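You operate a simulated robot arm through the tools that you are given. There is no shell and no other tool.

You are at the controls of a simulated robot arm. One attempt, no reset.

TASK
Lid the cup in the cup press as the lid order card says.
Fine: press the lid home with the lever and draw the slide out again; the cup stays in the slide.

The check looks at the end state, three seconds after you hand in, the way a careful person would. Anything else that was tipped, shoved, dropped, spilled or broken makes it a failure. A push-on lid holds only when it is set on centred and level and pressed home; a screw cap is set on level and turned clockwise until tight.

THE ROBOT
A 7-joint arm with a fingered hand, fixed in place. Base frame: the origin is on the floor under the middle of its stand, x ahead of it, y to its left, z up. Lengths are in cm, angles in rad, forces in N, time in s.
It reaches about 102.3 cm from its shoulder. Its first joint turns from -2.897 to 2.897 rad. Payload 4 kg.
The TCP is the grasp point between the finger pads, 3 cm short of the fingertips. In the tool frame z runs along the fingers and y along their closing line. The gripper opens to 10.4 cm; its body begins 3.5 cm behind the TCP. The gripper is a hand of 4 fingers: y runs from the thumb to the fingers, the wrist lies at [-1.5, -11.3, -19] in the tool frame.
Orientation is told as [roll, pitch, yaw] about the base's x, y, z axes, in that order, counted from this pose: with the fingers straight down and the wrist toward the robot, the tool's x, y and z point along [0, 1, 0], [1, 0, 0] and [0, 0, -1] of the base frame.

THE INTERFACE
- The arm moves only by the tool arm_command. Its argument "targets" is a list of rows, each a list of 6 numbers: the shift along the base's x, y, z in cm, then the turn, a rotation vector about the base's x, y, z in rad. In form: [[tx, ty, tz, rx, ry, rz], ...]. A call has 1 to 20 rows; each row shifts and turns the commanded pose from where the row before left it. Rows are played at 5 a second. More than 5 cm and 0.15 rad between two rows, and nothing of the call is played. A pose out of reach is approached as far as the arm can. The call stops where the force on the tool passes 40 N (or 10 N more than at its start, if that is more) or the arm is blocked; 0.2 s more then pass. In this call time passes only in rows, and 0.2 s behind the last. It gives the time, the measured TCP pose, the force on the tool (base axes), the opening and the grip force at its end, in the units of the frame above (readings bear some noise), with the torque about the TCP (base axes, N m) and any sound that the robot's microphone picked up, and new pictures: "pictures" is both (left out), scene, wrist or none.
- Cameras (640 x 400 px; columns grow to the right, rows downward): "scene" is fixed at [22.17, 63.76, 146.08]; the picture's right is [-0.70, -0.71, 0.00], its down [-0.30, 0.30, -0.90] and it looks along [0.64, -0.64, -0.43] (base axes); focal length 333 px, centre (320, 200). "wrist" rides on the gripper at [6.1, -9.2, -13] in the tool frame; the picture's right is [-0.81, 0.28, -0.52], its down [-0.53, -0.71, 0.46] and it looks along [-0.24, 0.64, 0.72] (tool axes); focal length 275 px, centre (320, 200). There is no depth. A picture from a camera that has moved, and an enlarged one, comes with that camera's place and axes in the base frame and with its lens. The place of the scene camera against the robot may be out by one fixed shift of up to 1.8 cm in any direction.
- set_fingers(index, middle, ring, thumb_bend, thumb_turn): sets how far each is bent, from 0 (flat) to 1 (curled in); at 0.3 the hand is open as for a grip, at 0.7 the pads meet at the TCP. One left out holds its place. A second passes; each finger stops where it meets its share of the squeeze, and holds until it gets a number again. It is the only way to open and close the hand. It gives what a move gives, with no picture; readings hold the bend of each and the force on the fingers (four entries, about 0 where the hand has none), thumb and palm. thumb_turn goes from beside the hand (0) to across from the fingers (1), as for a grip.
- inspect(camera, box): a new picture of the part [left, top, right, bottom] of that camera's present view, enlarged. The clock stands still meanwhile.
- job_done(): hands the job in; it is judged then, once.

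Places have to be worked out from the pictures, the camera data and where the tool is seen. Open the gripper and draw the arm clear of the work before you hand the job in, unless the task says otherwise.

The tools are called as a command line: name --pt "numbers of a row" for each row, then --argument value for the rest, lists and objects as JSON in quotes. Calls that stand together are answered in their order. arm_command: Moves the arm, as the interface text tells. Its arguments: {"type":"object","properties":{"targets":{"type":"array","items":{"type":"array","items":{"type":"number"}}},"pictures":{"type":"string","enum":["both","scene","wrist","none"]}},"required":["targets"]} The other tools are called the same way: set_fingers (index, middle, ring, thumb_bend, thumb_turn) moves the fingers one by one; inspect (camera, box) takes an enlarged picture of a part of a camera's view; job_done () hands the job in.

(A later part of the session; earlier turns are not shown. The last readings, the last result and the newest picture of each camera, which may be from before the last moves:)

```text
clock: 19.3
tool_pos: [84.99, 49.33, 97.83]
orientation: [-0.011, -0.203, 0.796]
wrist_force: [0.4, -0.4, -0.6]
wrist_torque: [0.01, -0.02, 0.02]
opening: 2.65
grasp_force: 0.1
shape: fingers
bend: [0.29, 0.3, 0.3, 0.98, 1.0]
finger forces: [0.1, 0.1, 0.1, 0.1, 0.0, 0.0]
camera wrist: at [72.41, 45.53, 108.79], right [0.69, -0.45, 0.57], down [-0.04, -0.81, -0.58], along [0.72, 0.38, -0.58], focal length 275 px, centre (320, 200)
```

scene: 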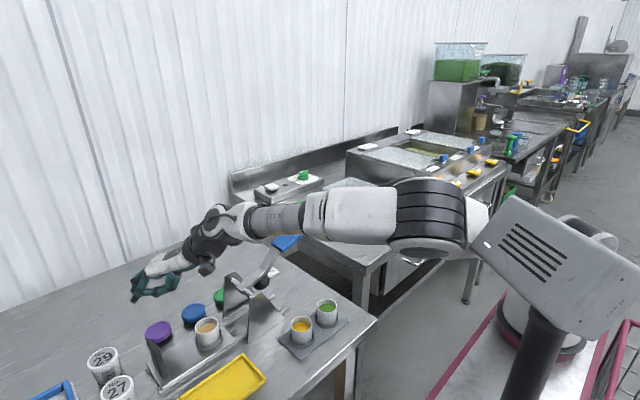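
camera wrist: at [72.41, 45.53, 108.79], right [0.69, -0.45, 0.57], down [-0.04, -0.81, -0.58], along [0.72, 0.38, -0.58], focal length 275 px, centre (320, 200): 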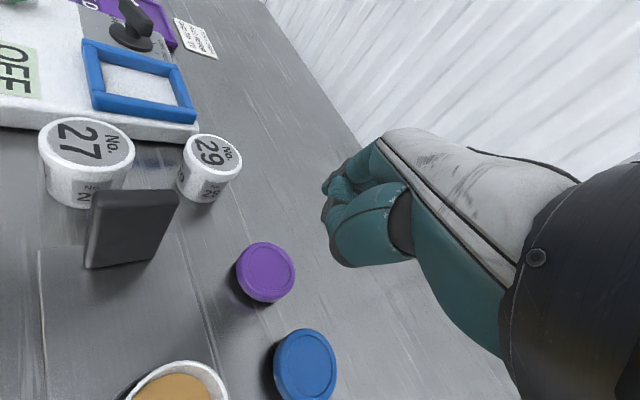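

It is in reach with φ = 0.20 and yaw 0.80, and the view is excellent. I'll zoom in to refine the lid positions before lowering.

inspect --camera "wrist" --box '[40, 180, 360, 400]'

inspect --camera "wrist" --box '[210, 140, 420, 320]'

inspect --camera "scene" --box '[100, 180, 300, 380]'

```text
1.82 times, centred on (200, 290) of wrist
camera zoom: at [72.41, 45.53, 108.79], right [0.69, -0.45, 0.57], down [-0.04, -0.81, -0.58], along [0.72, 0.38, -0.58], focal length 500 px, centre (538, 36)
```

zoom: 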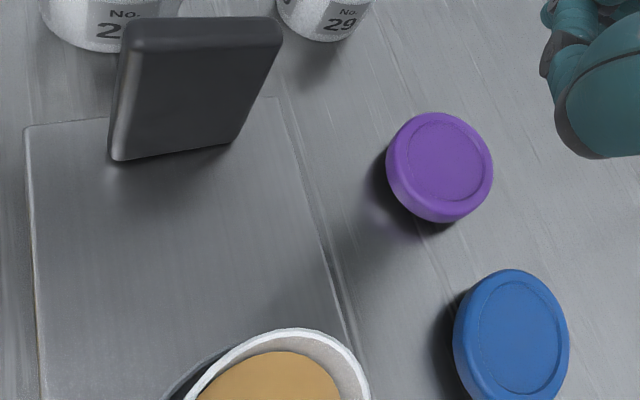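

```text
2.22 times, centred on (315, 230) of wrist
camera zoom: at [72.41, 45.53, 108.79], right [0.69, -0.45, 0.57], down [-0.04, -0.81, -0.58], along [0.72, 0.38, -0.58], focal length 612 px, centre (331, 133)
```

zoom: 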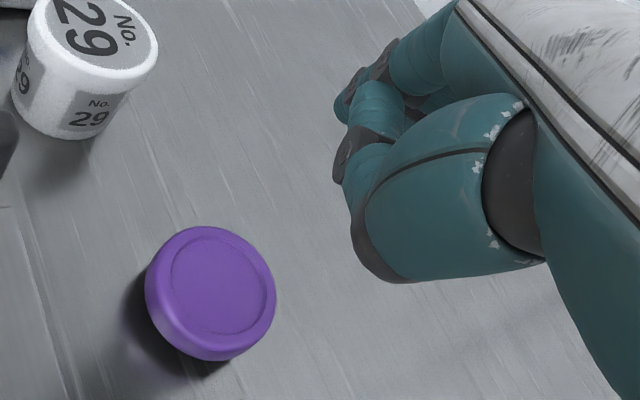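

```text
2.00 times, centred on (200, 280) of scene
camera zoom: at [22.17, 63.76, 146.08], right [-0.7, -0.71, 0.0], down [-0.3, 0.3, -0.9], along [0.64, -0.64, -0.43], focal length 666 px, centre (560, 40)
```

zoom: 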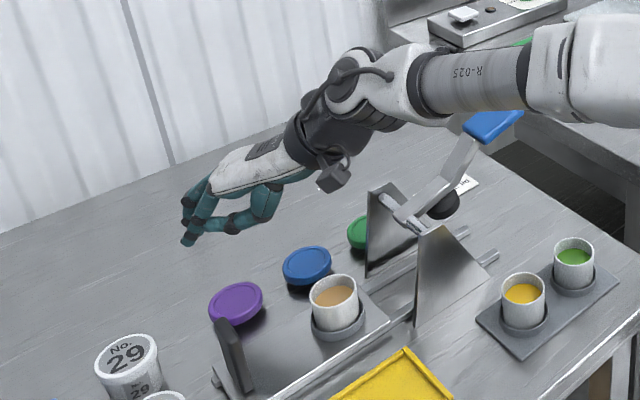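

The lid is at about [86.7, 52.1]. There was no reach problem here, so I'll probe a straight-down hand directly above the lid at this height. If that is reachable, no dragging is needed.

arm_command --pt "0.4 0.7 0 -0.036 0.035 0" --pt "0.4 0.7 0 -0.036 0.035 0" --pt "0.4 0.7 0 -0.036 0.035 0" --pt "0.4 0.7 0 -0.036 0.035 0" --pt "0 0 0 0 0 0" --pictures "scene"

```text
clock: 20.5
tool_pos: [86.19, 52.63, 97.68]
orientation: [-0.014, 0.0, 0.799]
wrist_force: [2.0, 0.3, 0.4]
wrist_torque: [0.02, 0.0, -0.03]
opening: 2.64
grasp_force: 0.1
shape: fingers
bend: [0.29, 0.3, 0.3, 0.98, 1.0]
finger forces: [0.0, 0.1, 0.0, 0.0, 0.0, 0.1]
```

scene: 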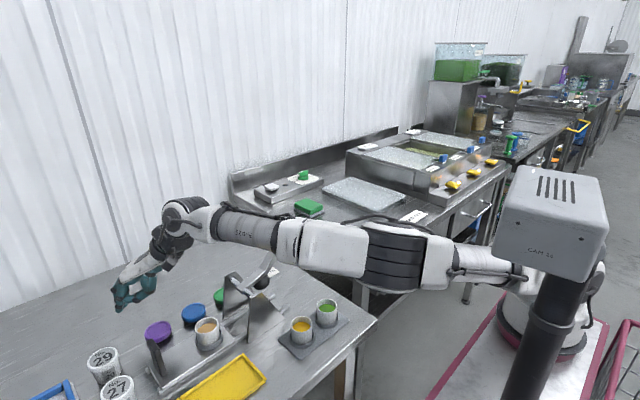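

Straight down at [86.2, 52.6, 97.7] is reachable, so no dragging is needed. I'll set the hand to a pre-grip a bit wider than the 5.4 cm lid and look from the wrist camera.

set_fingers --index 0.42 --middle 0.42 --ring 0.42 --thumb_bend 0.42 --thumb_turn 1

inspect --camera "wrist" --box '[120, 100, 480, 400]'

inspect --camera "scene" --box '[60, 180, 260, 400]'

```text
clock: 21.5
tool_pos: [86.26, 52.52, 97.89]
orientation: [-0.01, 0.0, 0.799]
wrist_force: [-0.2, 0.5, 0.0]
wrist_torque: [0.0, 0.04, 0.0]
opening: 7.26
grasp_force: 0.0
shape: fingers
bend: [0.42, 0.42, 0.42, 0.42, 0.99]
finger forces: [0.1, 0.0, 0.0, 0.0, 0.0, 0.0]
```

```text
1.33 times, centred on (300, 250) of wrist
camera zoom: at [75.41, 50.37, 110.79], right [0.77, -0.36, 0.53], down [-0.11, -0.89, -0.45], along [0.63, 0.29, -0.72], focal length 367 px, centre (347, 133)
```

zoom: 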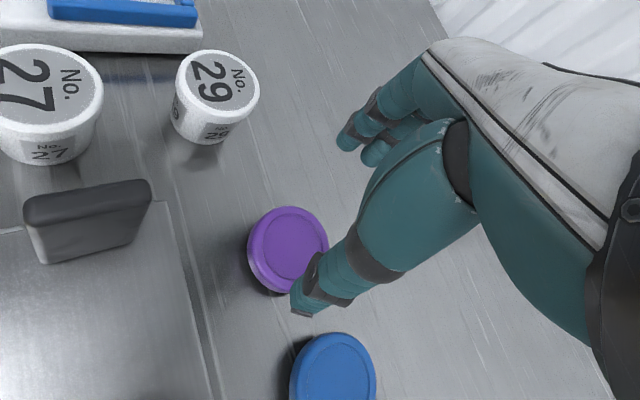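

```text
1.82 times, centred on (160, 290) of scene
camera zoom: at [22.17, 63.76, 146.08], right [-0.7, -0.71, 0.0], down [-0.3, 0.3, -0.9], along [0.64, -0.64, -0.43], focal length 606 px, centre (611, 36)
```

zoom: 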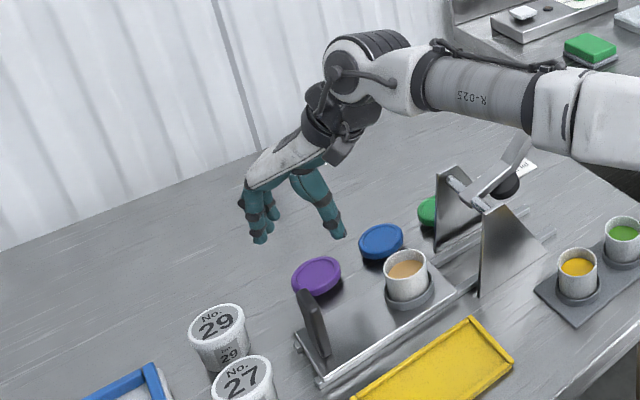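

The pre-grip is about 7.3 cm wide and the lid lies at about [86.95, 52.25]. The thumb opposes index and middle at tool x of about -0.4, so I'll shift 0.4 cm ahead and descend to just above gripping height.

arm_command --pt "0.2 0 -1.0 0 0 0" --pt "0.2 0 -1.0 0 0 0" --pt "0 0 -1.0 0 0 0" --pt "0 0 -1.0 0 0 0" --pt "0 0 -1.0 0 0 0" --pt "0 0 -0.8 0 0 0" --pt "0 0 0 0 0 0" --pictures "both"

```text
clock: 23.1
tool_pos: [86.7, 52.62, 92.1]
orientation: [-0.013, -0.001, 0.798]
wrist_force: [-1.0, -0.6, -0.2]
wrist_torque: [0.0, -0.01, -0.01]
opening: 7.28
grasp_force: 0.1
shape: fingers
bend: [0.42, 0.42, 0.42, 0.42, 0.99]
finger forces: [0.0, 0.0, 0.0, 0.0, 0.1, 0.0]
camera wrist: at [75.8, 50.34, 104.97], right [0.77, -0.36, 0.53], down [-0.11, -0.89, -0.45], along [0.63, 0.29, -0.72], focal length 275 px, centre (320, 200)
```

scene: 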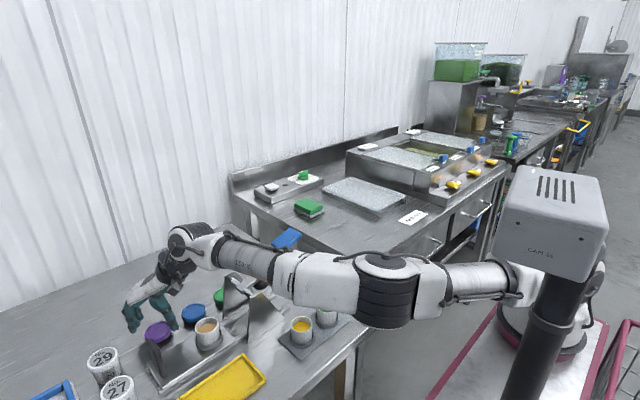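
wrist: 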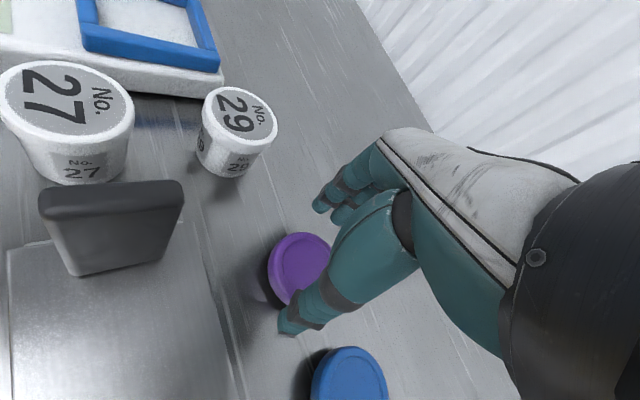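

The descent tracked well at z = 92.1 and the elbow is clear of the cups. I'll zoom on the lid between the thumb and fingers to check the centring.

inspect --camera "wrist" --box '[230, 150, 400, 350]'

inspect --camera "scene" --box '[100, 220, 260, 380]'

inspect --camera "scene" --box '[220, 210, 440, 380]'

```text
2.00 times, centred on (315, 250) of wrist
camera zoom: at [75.8, 50.34, 104.97], right [0.77, -0.36, 0.53], down [-0.11, -0.89, -0.45], along [0.63, 0.29, -0.72], focal length 551 px, centre (330, 100)
```

zoom: 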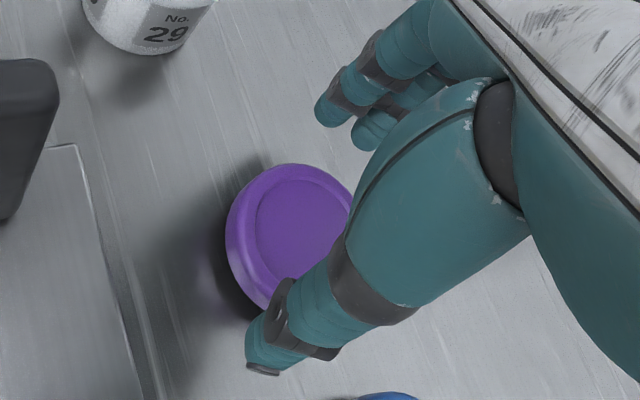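

```text
2.50 times, centred on (180, 300) of scene
camera zoom: at [22.17, 63.76, 146.08], right [-0.7, -0.71, 0.0], down [-0.3, 0.3, -0.9], along [0.64, -0.64, -0.43], focal length 833 px, centre (670, -50)
```

zoom: 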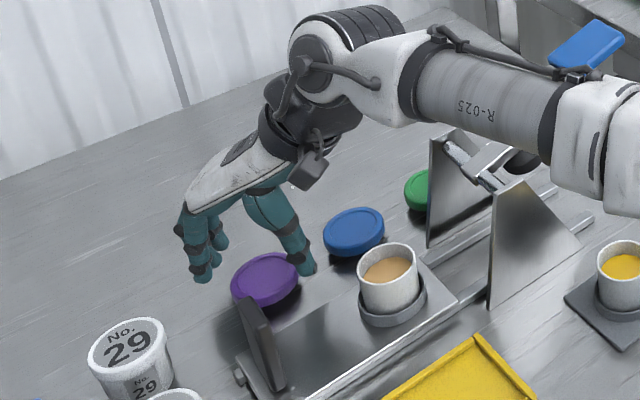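

```text
2.35 times, centred on (330, 295) of scene
camera zoom: at [22.17, 63.76, 146.08], right [-0.7, -0.71, 0.0], down [-0.3, 0.3, -0.9], along [0.64, -0.64, -0.43], focal length 784 px, centre (296, -24)
```

zoom: 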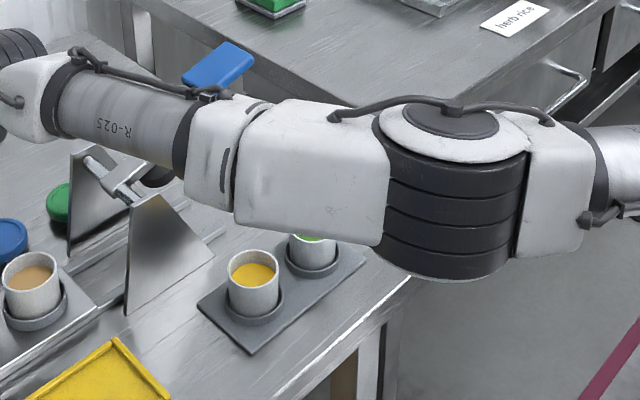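

The lid centre sits at about tool x -0.47, y -0.06, so the alignment is good. I'll lower the last 1.9 cm gently, watching the force.

arm_command --pt "0 0 -0.6 0 0 0" --pt "0 0 -0.6 0 0 0" --pt "0 0 -0.5 0 0 0" --pt "0 0 -0.2 0 0 0" --pt "0 0 0 0 0 0" --pictures "both"

```text
clock: 24.3
tool_pos: [86.62, 52.48, 89.97]
orientation: [-0.011, 0.001, 0.801]
wrist_force: [-0.8, -0.1, 0.9]
wrist_torque: [-0.01, -0.01, -0.02]
opening: 7.26
grasp_force: 0.0
shape: fingers
bend: [0.42, 0.42, 0.42, 0.42, 0.99]
finger forces: [0.0, 0.1, 0.0, 0.1, 0.1, 0.0]
camera wrist: at [75.81, 50.32, 103.06], right [0.77, -0.36, 0.53], down [-0.11, -0.89, -0.45], along [0.63, 0.29, -0.72], focal length 275 px, centre (320, 200)
```

scene: 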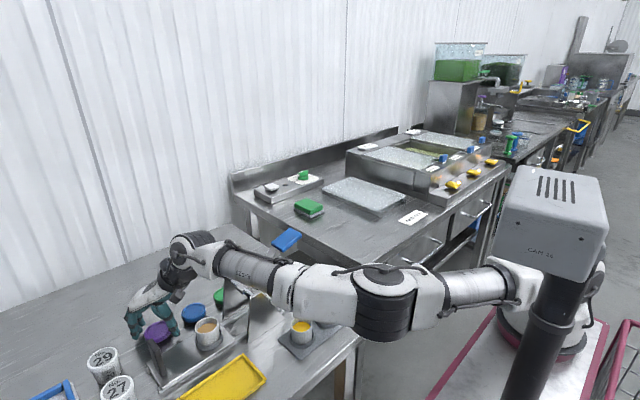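
wrist: 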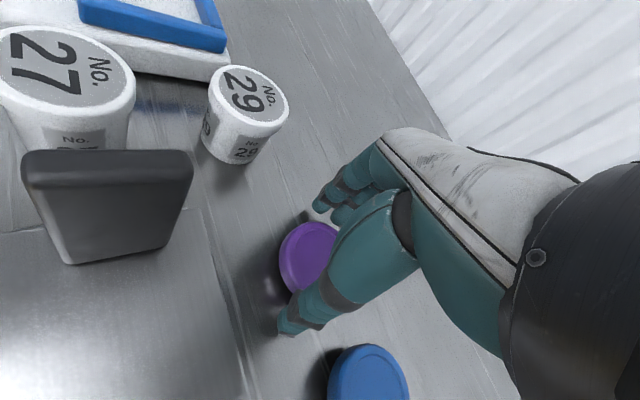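

At z = 89.97 with no contact, the tips should be just above the table around the lid. I'll close the fingers partway first to feel for contact.

set_fingers --index 0.5 --middle 0.5 --ring 0.46 --thumb_bend 0.5

inspect --camera "wrist" --box '[240, 150, 400, 350]'

```text
clock: 25.3
tool_pos: [86.66, 52.47, 90.01]
orientation: [-0.01, 0.0, 0.8]
wrist_force: [-0.6, -0.6, -1.2]
wrist_torque: [0.02, -0.01, 0.02]
opening: 5.32
grasp_force: 0.7
shape: fingers
bend: [0.5, 0.49, 0.46, 0.49, 1.0]
finger forces: [0.1, 0.4, 0.0, 0.0, 0.4, 0.0]
```

```text
2.00 times, centred on (320, 250) of wrist
camera zoom: at [75.82, 50.32, 103.08], right [0.77, -0.36, 0.53], down [-0.11, -0.89, -0.45], along [0.63, 0.29, -0.72], focal length 551 px, centre (320, 100)
```

zoom: 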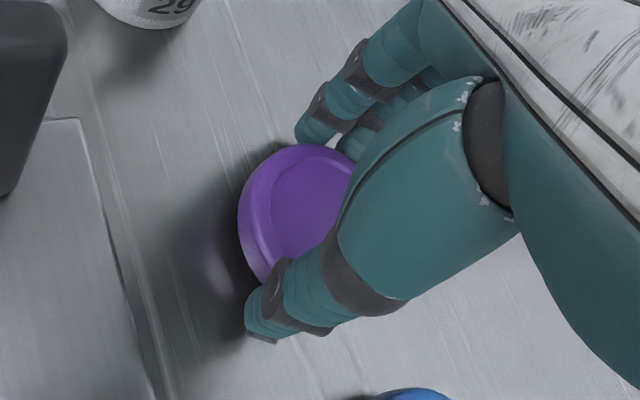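

Middle finger and thumb touch the lid at an opening of 5.3 cm. I'll squeeze with index, middle and thumb.

set_fingers --index 0.7 --middle 0.7 --ring 0.5 --thumb_bend 0.7

inspect --camera "wrist" --box '[240, 150, 400, 350]'

inspect --camera "scene" --box '[100, 240, 240, 380]'

```text
clock: 26.3
tool_pos: [86.74, 52.54, 90.08]
orientation: [-0.011, 0.001, 0.798]
wrist_force: [0.5, 1.3, 0.4]
wrist_torque: [0.01, -0.02, 0.03]
opening: 4.65
grasp_force: 14.9
shape: fingers
bend: [0.59, 0.58, 0.5, 0.5, 1.0]
finger forces: [6.7, 8.2, 0.0, 0.1, 14.5, 0.1]
```

```text
2.00 times, centred on (320, 250) of wrist
camera zoom: at [75.81, 50.33, 103.09], right [0.77, -0.36, 0.53], down [-0.11, -0.89, -0.45], along [0.63, 0.29, -0.72], focal length 551 px, centre (320, 100)
```

zoom: 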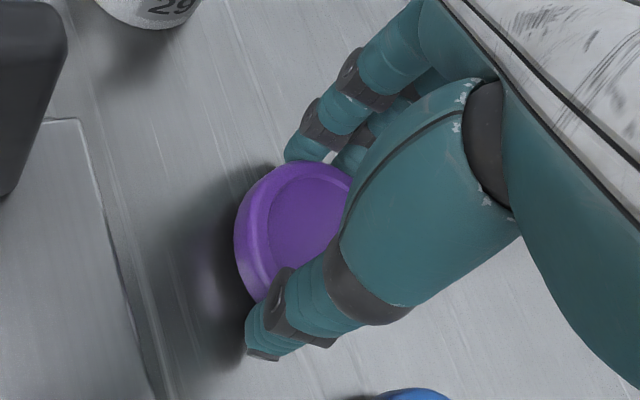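

```text
2.86 times, centred on (170, 310) of scene
camera zoom: at [22.17, 63.76, 146.08], right [-0.7, -0.71, 0.0], down [-0.3, 0.3, -0.9], along [0.64, -0.64, -0.43], focal length 952 px, centre (749, -114)
```

zoom: 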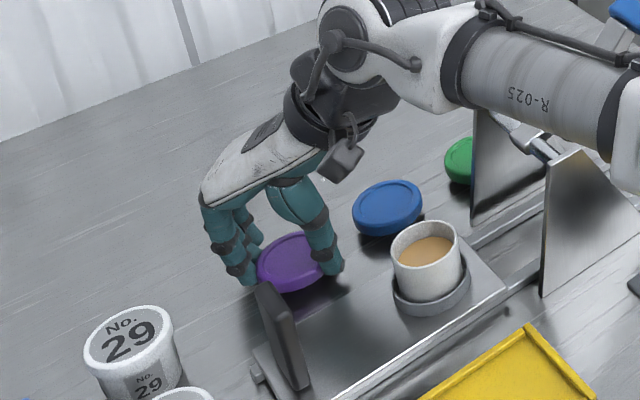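

A firm grip: index 6.7 N, middle 8.2 N, thumb 14.5 N. I'll lift slowly by about 3 cm and look at the lid.

arm_command --pt "0 0 0.5 0 0 0" --pt "0 0 0.7 0 0 0" --pt "0 0 0.9 0 0 0" --pt "0 0 0.9 0 0 0" --pt "0 0 0 0 0 0" --pictures "both"

```text
clock: 27.5
tool_pos: [86.66, 52.58, 93.05]
orientation: [-0.01, 0.0, 0.8]
wrist_force: [0.0, -0.3, 0.8]
wrist_torque: [-0.01, -0.02, -0.05]
opening: 4.6
grasp_force: 14.4
shape: fingers
bend: [0.59, 0.58, 0.5, 0.5, 1.0]
finger forces: [6.6, 8.1, 0.0, 0.0, 14.7, 0.0]
camera wrist: at [75.84, 50.33, 106.09], right [0.77, -0.36, 0.53], down [-0.11, -0.89, -0.45], along [0.63, 0.29, -0.72], focal length 275 px, centre (320, 200)
```

scene: 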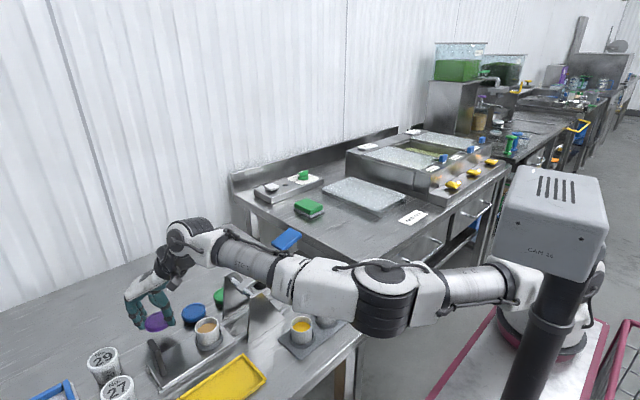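
wrist: 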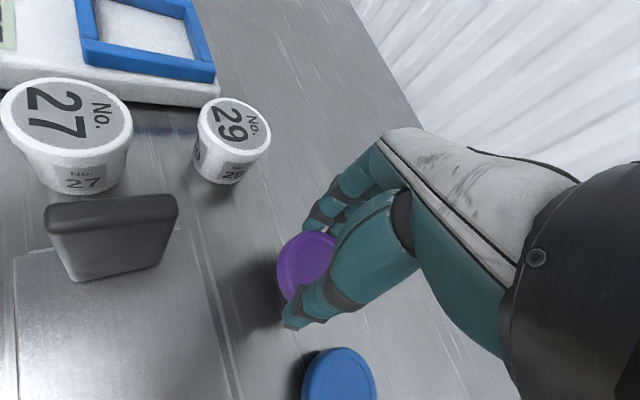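

The lid came up with the hand and the grip is holding. I'll zoom to see how level the lid is in the grip.

inspect --camera "wrist" --box '[240, 180, 400, 340]'

inspect --camera "scene" --box '[110, 250, 230, 350]'

```text
2.50 times, centred on (320, 260) of wrist
camera zoom: at [75.84, 50.33, 106.09], right [0.77, -0.36, 0.53], down [-0.11, -0.89, -0.45], along [0.63, 0.29, -0.72], focal length 688 px, centre (320, 50)
```

zoom: 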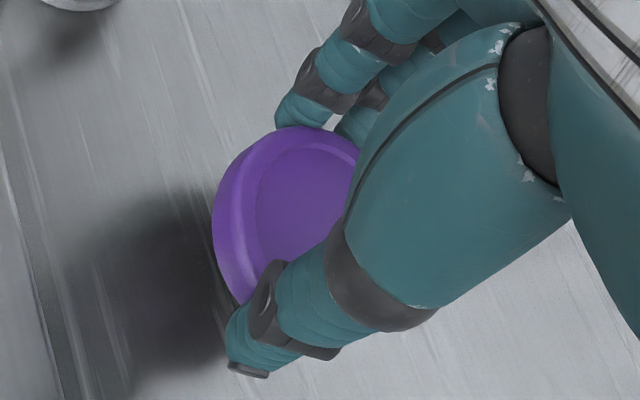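

```text
4.00 times, centred on (170, 300) of scene
camera zoom: at [22.17, 63.76, 146.08], right [-0.7, -0.71, 0.0], down [-0.3, 0.3, -0.9], along [0.64, -0.64, -0.43], focal length 1333 px, centre (920, -200)
```

zoom: 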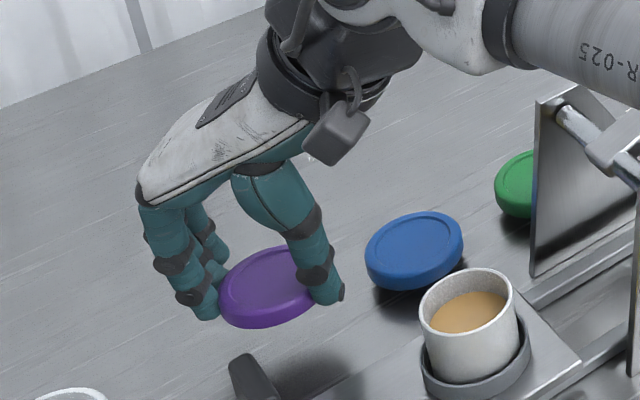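

The lid looks level and firmly held, with its centre at about tool (-0.75, -0.7). I'll raise it and carry it over to a hover above the cup.

arm_command --pt "0 0 1.5 0 0 0" --pt "0 0 1.5 0 0 0" --pt "0 0 1.5 0 0 0" --pt "0 0 1.5 0 0 0" --pt "-1.0 -0.6 0 0 0 0" --pt "-1.0 -0.6 0 0 0 0" --pt "-1.0 -0.6 0 0 0 0" --pt "-1.0 -0.6 0 0 0 0" --pt "0 0 0 0 0 0" --pictures "both"

```text
clock: 29.5
tool_pos: [82.81, 50.08, 99.07]
orientation: [-0.011, 0.001, 0.799]
wrist_force: [0.1, 0.0, -0.4]
wrist_torque: [-0.03, 0.01, 0.02]
opening: 4.59
grasp_force: 14.4
shape: fingers
bend: [0.59, 0.58, 0.5, 0.5, 1.0]
finger forces: [6.7, 8.1, 0.0, 0.0, 14.7, 0.1]
camera wrist: at [71.86, 47.91, 112.07], right [0.77, -0.36, 0.53], down [-0.11, -0.89, -0.45], along [0.63, 0.29, -0.72], focal length 275 px, centre (320, 200)
```

scene: 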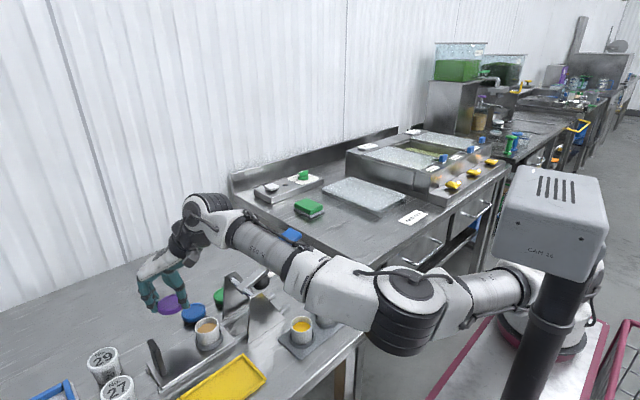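
wrist: 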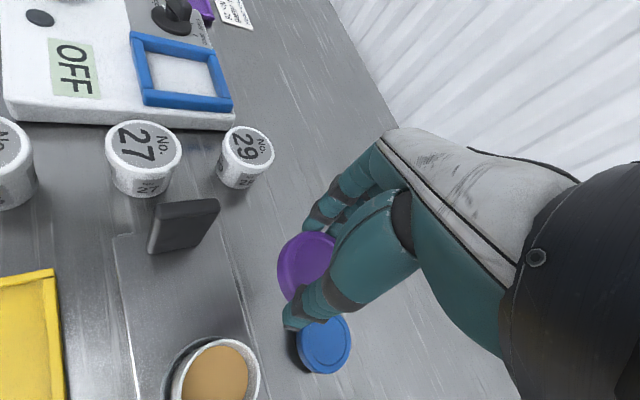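

The cup and slide are in the wrist view, and the elbow is swinging left as the hand comes in, so I must watch it against the camera post. I'll zoom on the cup to refine its centre.

inspect --camera "wrist" --box '[100, 180, 360, 400]'

inspect --camera "scene" --box '[100, 250, 260, 390]'

inspect --camera "scene" --box '[380, 150, 640, 400]'

```text
1.82 times, centred on (230, 290) of wrist
camera zoom: at [71.86, 47.91, 112.07], right [0.77, -0.36, 0.53], down [-0.11, -0.89, -0.45], along [0.63, 0.29, -0.72], focal length 500 px, centre (484, 36)
```

zoom: 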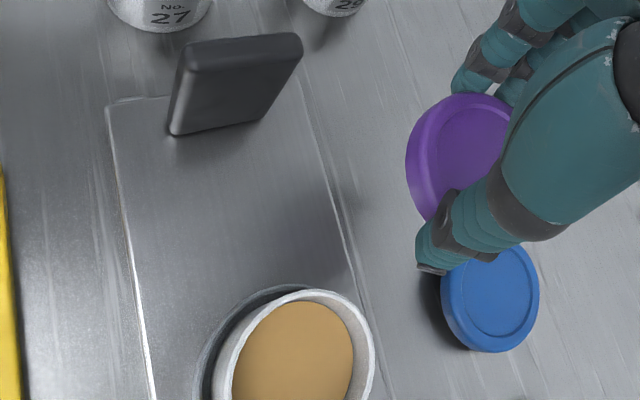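

```text
2.86 times, centred on (180, 320) of scene
camera zoom: at [22.17, 63.76, 146.08], right [-0.7, -0.71, 0.0], down [-0.3, 0.3, -0.9], along [0.64, -0.64, -0.43], focal length 952 px, centre (720, -143)
```

zoom: 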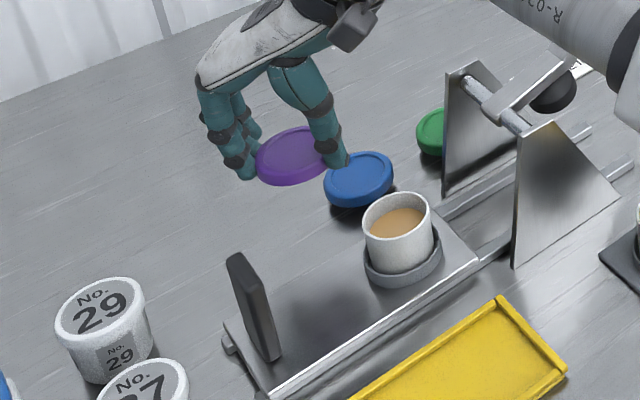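

```text
1.60 times, centred on (510, 275) of scene
camera zoom: at [22.17, 63.76, 146.08], right [-0.7, -0.71, 0.0], down [-0.3, 0.3, -0.9], along [0.64, -0.64, -0.43], focal length 533 px, centre (16, 80)
```

zoom: 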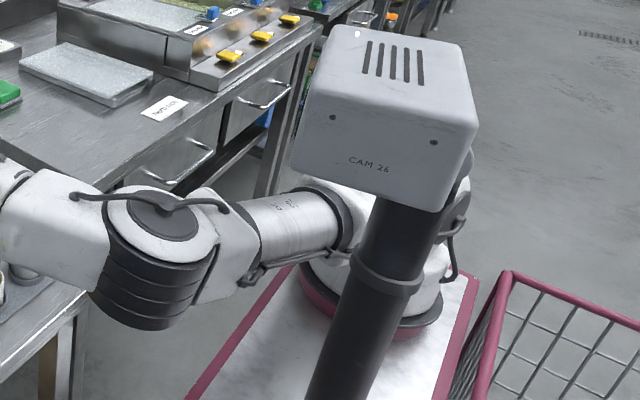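

The cup centre comes out at [76.03, 45.0, 92.7] with radius about 2.47 cm. The lid centre is about [0, -1.03] from the TCP, so the TCP has to go to about [76.0, 46.0]. I'll go part way in small steps and watch the elbow.

arm_command --pt "-0.8 -0.48 0 0 0 0" --pt "-0.8 -0.48 0 0 0 0" --pt "-0.8 -0.48 0 0 0 0" --pt "-0.8 -0.48 0 0 0 0" --pt "0 0 0 0 0 0" --pictures "scene"

```text
clock: 30.7
tool_pos: [79.56, 48.2, 99.08]
orientation: [-0.01, 0.001, 0.799]
wrist_force: [0.2, 0.0, 0.4]
wrist_torque: [0.01, 0.01, -0.01]
opening: 4.61
grasp_force: 14.5
shape: fingers
bend: [0.59, 0.58, 0.5, 0.5, 1.0]
finger forces: [6.7, 8.1, 0.0, 0.1, 14.6, 0.0]
```

scene: 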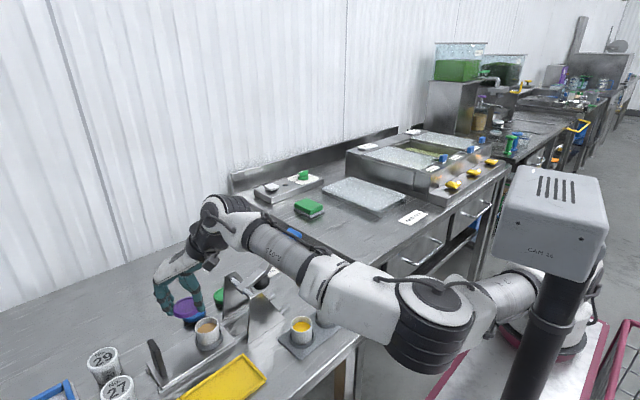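

The elbow keeps swinging toward the left but the camera box is still upright and undisturbed. I'll continue with smaller moves.

arm_command --pt "-0.6 -0.36 0 0 0 0" --pt "-0.6 -0.36 0 0 0 0" --pt "-0.6 -0.36 0 0 0 0" --pt "0 0 0 0 0 0" --pictures "scene"

```text
clock: 31.7
tool_pos: [77.69, 47.08, 99.19]
orientation: [-0.011, 0.0, 0.8]
wrist_force: [0.2, 0.7, -0.1]
wrist_torque: [0.0, 0.01, 0.0]
opening: 4.61
grasp_force: 15.0
shape: fingers
bend: [0.59, 0.58, 0.5, 0.5, 1.0]
finger forces: [6.8, 8.0, 0.0, 0.1, 14.6, 0.1]
```

scene: 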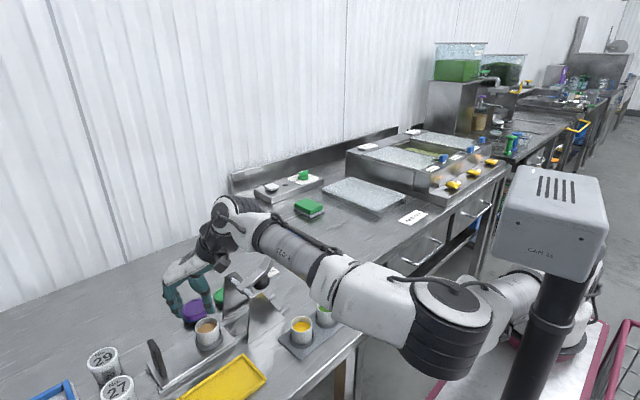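

Tracking is still good and the box is undisturbed. Now the final bit to be over the cup.

arm_command --pt "-0.55 -0.35 0 0 0 0" --pt "-0.55 -0.35 0 0 0 0" --pt "-0.55 -0.35 0 0 0 0" --pt "0 0 0 0 0 0" --pictures "both"

```text
clock: 32.9
tool_pos: [78.24, 44.04, 98.38]
orientation: [-0.019, 0.008, 0.762]
wrist_force: [-0.3, -0.3, -0.4]
wrist_torque: [0.0, -0.02, -0.03]
opening: 4.58
grasp_force: 15.1
shape: fingers
bend: [0.59, 0.58, 0.5, 0.5, 1.0]
finger forces: [6.7, 7.9, 0.0, 0.0, 14.7, 0.0]
stopped in row 4: the arm was blocked; the commanded pose is now the measured one
camera wrist: at [67.26, 42.44, 111.46], right [0.75, -0.39, 0.53], down [-0.15, -0.89, -0.44], along [0.64, 0.25, -0.72], focal length 275 px, centre (320, 200)
```

scene: 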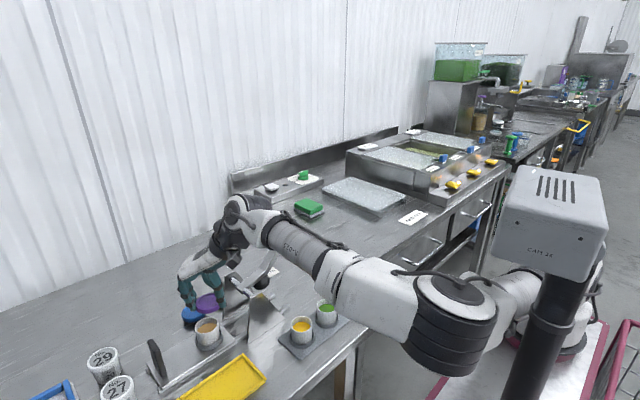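
wrist: 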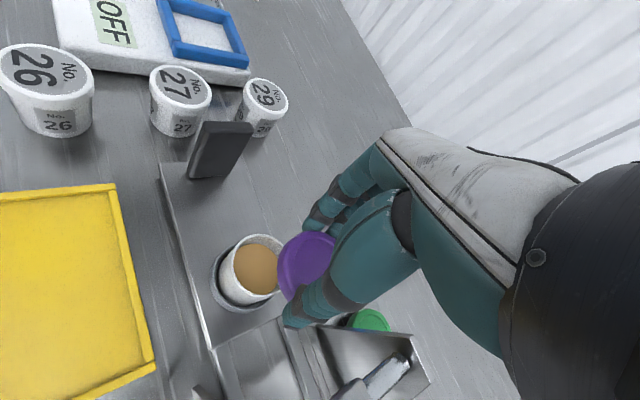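

The upper arm met the camera post: the box is unmoved, but the hand slid aside to [78.2, 44.0]. A larger yaw puts the wrist farther right and keeps the elbow off the post, so I'll back out a little and turn the hand toward yaw 1.4.

arm_command --pt "0.7 0.8 0.4 0 0 0" --pt "0.7 0.8 0.3 0 0 0" --pt "0.7 0.8 0.3 0 0 0" --pt "0 0 0 0.015 -0.008 0.08" --pt "0 0 0 0 0 0.08" --pt "0 0 0 0 0 0.08" --pt "0 0 0 0 0 0" --pictures "both"

```text
clock: 34.5
tool_pos: [80.21, 46.61, 99.36]
orientation: [-0.016, -0.009, 1.004]
wrist_force: [0.6, -0.8, 0.1]
wrist_torque: [-0.02, -0.02, 0.03]
opening: 4.58
grasp_force: 15.1
shape: fingers
bend: [0.59, 0.58, 0.5, 0.5, 1.0]
finger forces: [6.8, 8.0, 0.1, 0.1, 14.6, 0.0]
camera wrist: at [69.88, 42.18, 112.35], right [0.82, -0.2, 0.53], down [0.07, -0.89, -0.45], along [0.56, 0.41, -0.72], focal length 275 px, centre (320, 200)
```

scene: 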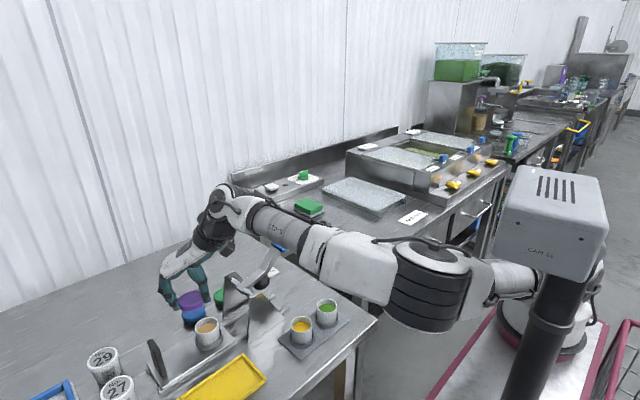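
wrist: 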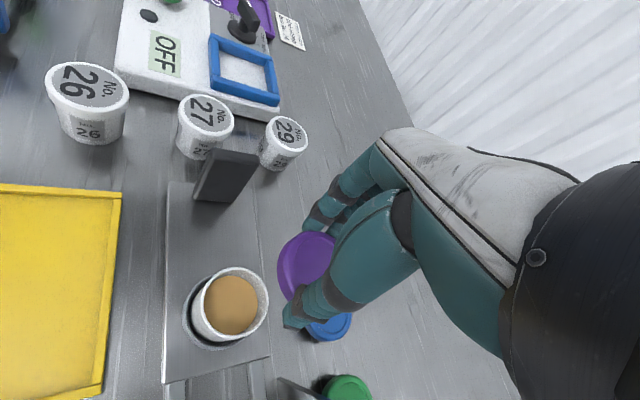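

The elbow moved off the post and the hand is at yaw 1.0. I'll continue the turn to about 1.4.

arm_command --pt "0 0 0 0.005 0.005 0.08" --pt "0 0 0 0.005 0.005 0.08" --pt "0 0 0 0 0 0.08" --pt "0 0 0 0 0 0.08" --pt "0 0 0 0 0 0.08" --pt "0 0 0 0 0 0" --pictures "both"

```text
clock: 35.9
tool_pos: [80.22, 46.4, 99.54]
orientation: [0.0, -0.013, 1.404]
wrist_force: [0.2, -0.5, 0.3]
wrist_torque: [0.01, 0.02, 0.03]
opening: 4.63
grasp_force: 15.1
shape: fingers
bend: [0.59, 0.58, 0.5, 0.5, 1.0]
finger forces: [6.9, 8.1, 0.0, 0.0, 14.5, 0.0]
camera wrist: at [72.57, 38.42, 112.4], right [0.84, 0.13, 0.52], down [0.41, -0.79, -0.46], along [0.35, 0.6, -0.72], focal length 275 px, centre (320, 200)
```

scene: 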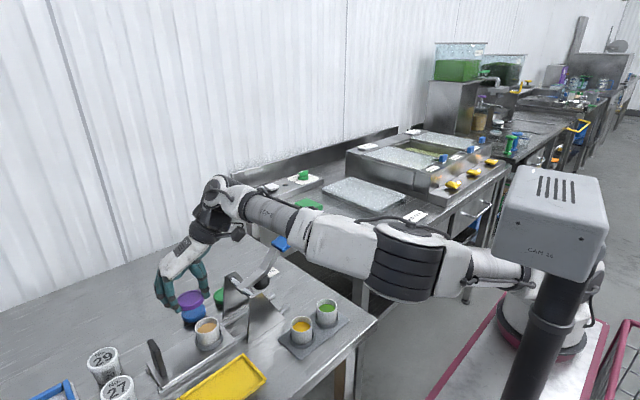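
wrist: 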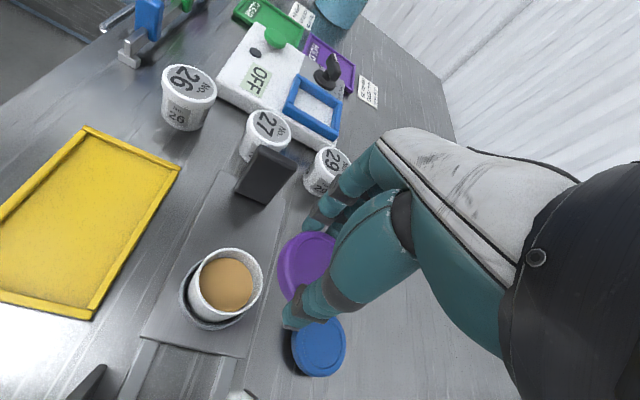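

The arm is well extended and clear of the post at yaw 1.40. At this yaw the lid's centre offset becomes about [0.58, -0.85], so I'll move toward TCP [75.45, 45.85].

arm_command --pt "-0.8 -0.1 0 0 0 0" --pt "-0.8 -0.1 0 0 0 0" --pt "-0.8 -0.1 0 0 0 0" --pt "-0.8 -0.1 0 0 0 0" --pt "-0.8 -0.1 0 0 0 0" --pt "0 0 0 0 0 0" --pictures "both"

```text
clock: 37.3
tool_pos: [76.2, 46.05, 99.58]
orientation: [-0.002, -0.012, 1.401]
wrist_force: [-0.1, 0.6, 0.6]
wrist_torque: [-0.01, 0.04, 0.0]
opening: 4.6
grasp_force: 14.7
shape: fingers
bend: [0.59, 0.58, 0.5, 0.5, 1.0]
finger forces: [6.9, 8.1, 0.1, 0.1, 14.6, 0.0]
camera wrist: at [68.55, 37.95, 112.4], right [0.84, 0.13, 0.52], down [0.41, -0.79, -0.46], along [0.35, 0.6, -0.72], focal length 275 px, centre (320, 200)
```

scene: 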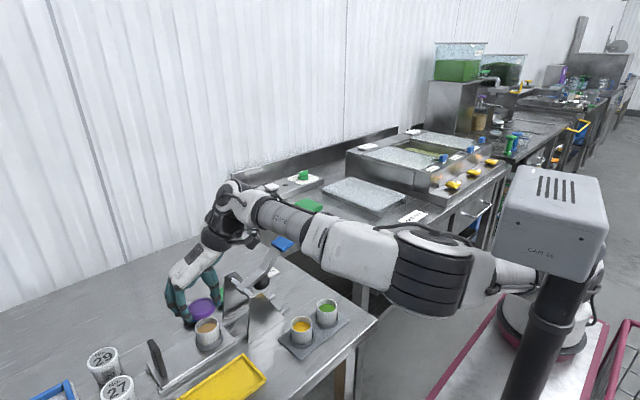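
wrist: 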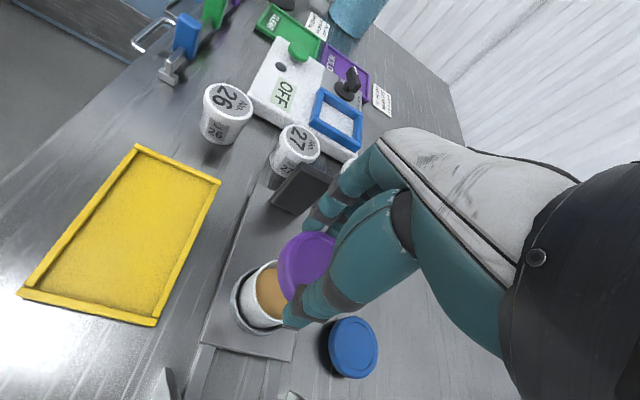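

Tracking is good at [76.2, 46.05, 99.6]. I'll zoom in both views to check the lid against the cup before the last small shift.

inspect --camera "wrist" --box '[200, 200, 400, 360]'

inspect --camera "scene" --box '[140, 240, 280, 360]'

```text
2.50 times, centred on (300, 280) of wrist
camera zoom: at [68.55, 37.95, 112.4], right [0.84, 0.13, 0.52], down [0.41, -0.79, -0.46], along [0.35, 0.6, -0.72], focal length 688 px, centre (370, 0)
```

zoom: 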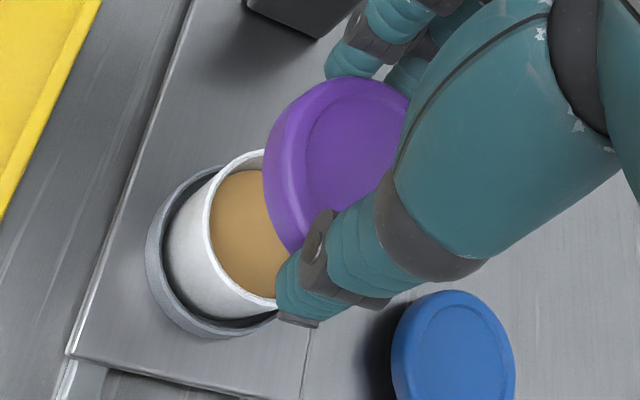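

```text
3.33 times, centred on (210, 300) of scene
camera zoom: at [22.17, 63.76, 146.08], right [-0.7, -0.71, 0.0], down [-0.3, 0.3, -0.9], along [0.64, -0.64, -0.43], focal length 1111 px, centre (687, -133)
```

zoom: 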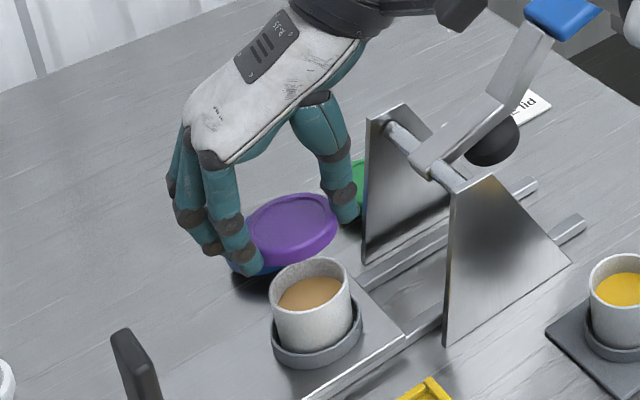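

From the same wrist image I estimate the lid has to shift about [-0.55, -0.3] to be over the cup. I'll apply that, level the hand slightly and lower to about 1 cm above the rim.

arm_command --pt "-0.3 -0.15 -0.4 -0.006 -0.003 0" --pt "-0.25 -0.15 -0.6 -0.006 -0.003 0" --pt "0 0 -0.6 0 0 0" --pt "0 0 -0.6 0 0 0" --pt "0 0 0 0 0 0" --pictures "both"

inspect --camera "scene" --box '[150, 270, 250, 360]'

inspect --camera "wrist" --box '[200, 200, 400, 360]'

```text
clock: 38.5
tool_pos: [75.7, 45.71, 97.21]
orientation: [-0.01, -0.001, 1.402]
wrist_force: [0.0, 0.2, -0.3]
wrist_torque: [0.03, 0.03, -0.01]
opening: 4.59
grasp_force: 14.2
shape: fingers
bend: [0.59, 0.58, 0.5, 0.5, 1.0]
finger forces: [6.7, 8.1, 0.0, 0.0, 14.5, 0.0]
camera wrist: at [67.92, 37.8, 110.2], right [0.84, 0.14, 0.53], down [0.41, -0.79, -0.45], along [0.36, 0.59, -0.72], focal length 275 px, centre (320, 200)
```

scene: 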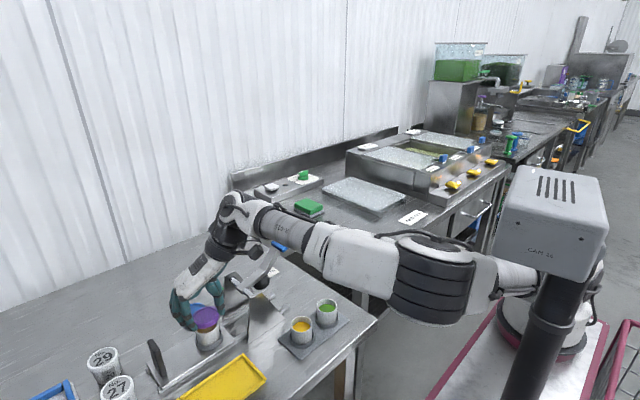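
wrist: 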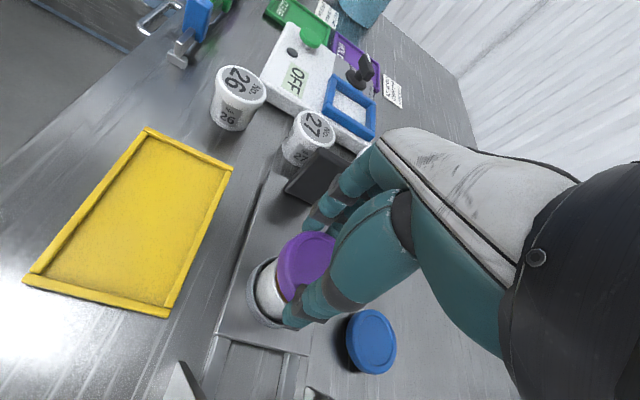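

```text
4.44 times, centred on (200, 315) of scene
camera zoom: at [22.17, 63.76, 146.08], right [-0.7, -0.71, 0.0], down [-0.3, 0.3, -0.9], along [0.64, -0.64, -0.43], focal length 1481 px, centre (853, -311)
```

zoom: 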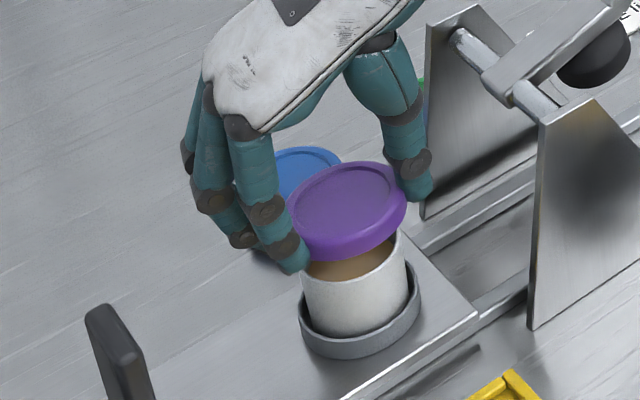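

```text
2.50 times, centred on (300, 280) of wrist
camera zoom: at [67.92, 37.8, 110.2], right [0.84, 0.14, 0.53], down [0.41, -0.79, -0.45], along [0.36, 0.59, -0.72], focal length 688 px, centre (370, 0)
```

zoom: 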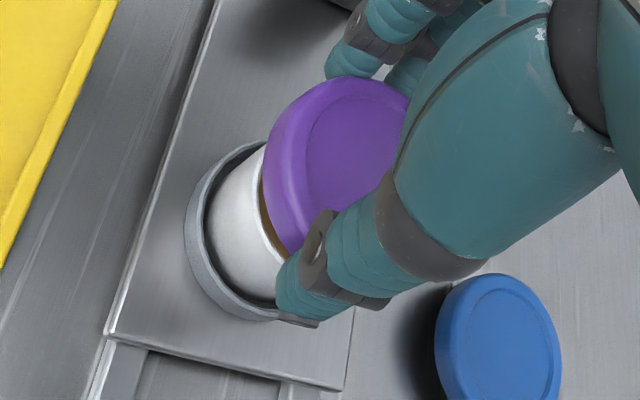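

The lid looks level and nearly centred over the cup; I judge a correction of about [+0.1, +0.08]. I'll apply it and lower most of the remaining gap, watching the force.

arm_command --pt "0.1 0.08 -0.3 0 0 0" --pt "0 0 -0.3 0 0 0" --pt "0 0 -0.2 0 0 0" --pt "0 0 0 0 0 0" --pictures "none"

inspect --camera "scene" --box '[160, 285, 240, 355]'

inspect --camera "wrist" --box '[220, 210, 380, 350]'

```text
clock: 39.5
tool_pos: [75.73, 45.87, 96.34]
orientation: [-0.009, -0.003, 1.401]
wrist_force: [-0.2, -0.6, 0.1]
wrist_torque: [0.01, 0.02, 0.0]
opening: 4.59
grasp_force: 14.8
shape: fingers
bend: [0.59, 0.58, 0.5, 0.5, 1.0]
finger forces: [6.9, 8.1, 0.1, 0.0, 14.5, 0.0]
```

```text
5.71 times, centred on (200, 320) of scene
camera zoom: at [22.17, 63.76, 146.08], right [-0.7, -0.71, 0.0], down [-0.3, 0.3, -0.9], along [0.64, -0.64, -0.43], focal length 1904 px, centre (1006, -486)
```

zoom: 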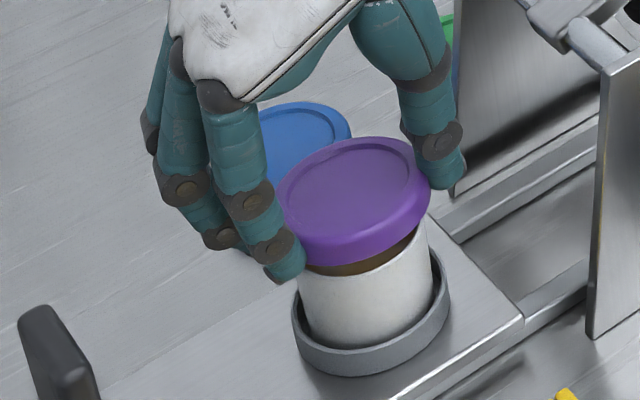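

```text
2.86 times, centred on (300, 280) of wrist
camera zoom: at [68.04, 37.89, 109.43], right [0.84, 0.14, 0.53], down [0.41, -0.79, -0.45], along [0.36, 0.59, -0.72], focal length 786 px, centre (377, -29)
```

zoom: 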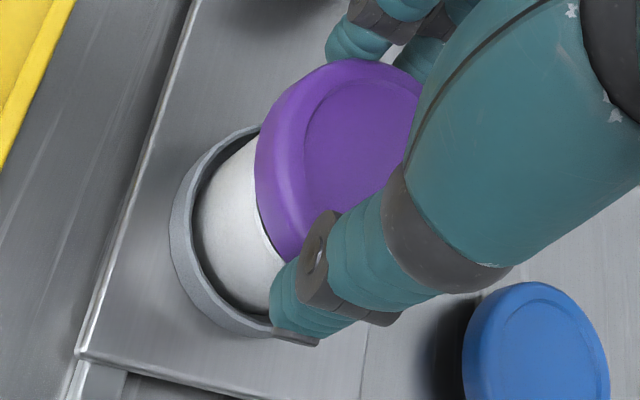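

The lid is just above the rim now with no contact yet. I'll zoom further to judge the centring more exactly.

inspect --camera "scene" --box '[184, 300, 228, 330]'

inspect --camera "scene" --box '[176, 305, 232, 350]'

inspect --camera "wrist" --box '[240, 230, 330, 310]'

```text
13.33 times, centred on (206, 315) of scene
camera zoom: at [22.17, 63.76, 146.08], right [-0.7, -0.71, 0.0], down [-0.3, 0.3, -0.9], along [0.64, -0.64, -0.43], focal length 4443 px, centre (1840, -1333)
```

zoom: 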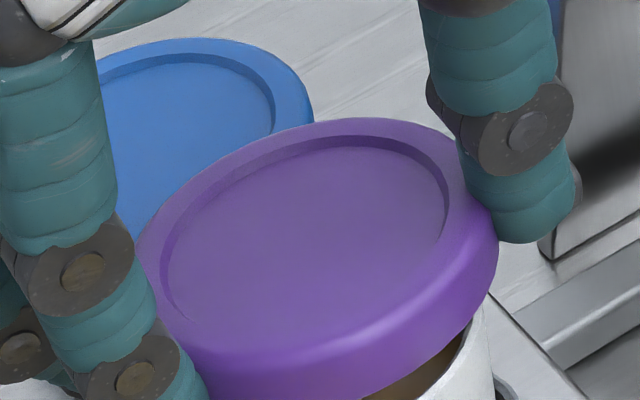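

```text
8.89 times, centred on (204, 328) of scene
camera zoom: at [22.17, 63.76, 146.08], right [-0.7, -0.71, 0.0], down [-0.3, 0.3, -0.9], along [0.64, -0.64, -0.43], focal length 2962 px, centre (1351, -933)
```

zoom: 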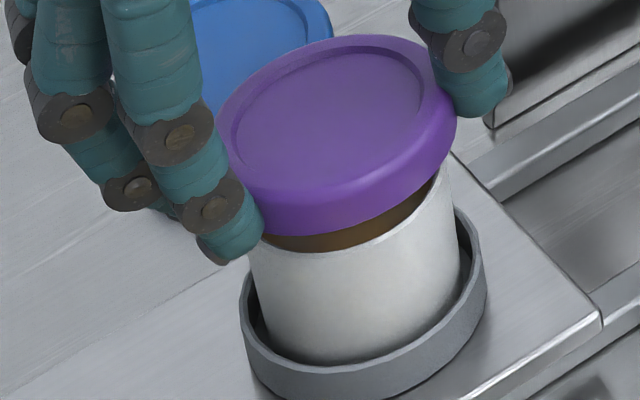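

```text
5.00 times, centred on (285, 270) of wrist
camera zoom: at [68.04, 37.89, 109.43], right [0.84, 0.14, 0.53], down [0.41, -0.79, -0.45], along [0.36, 0.59, -0.72], focal length 1376 px, centre (495, -150)
```

zoom: 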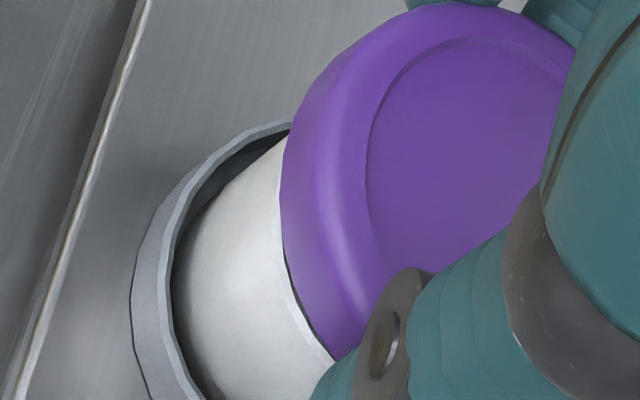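

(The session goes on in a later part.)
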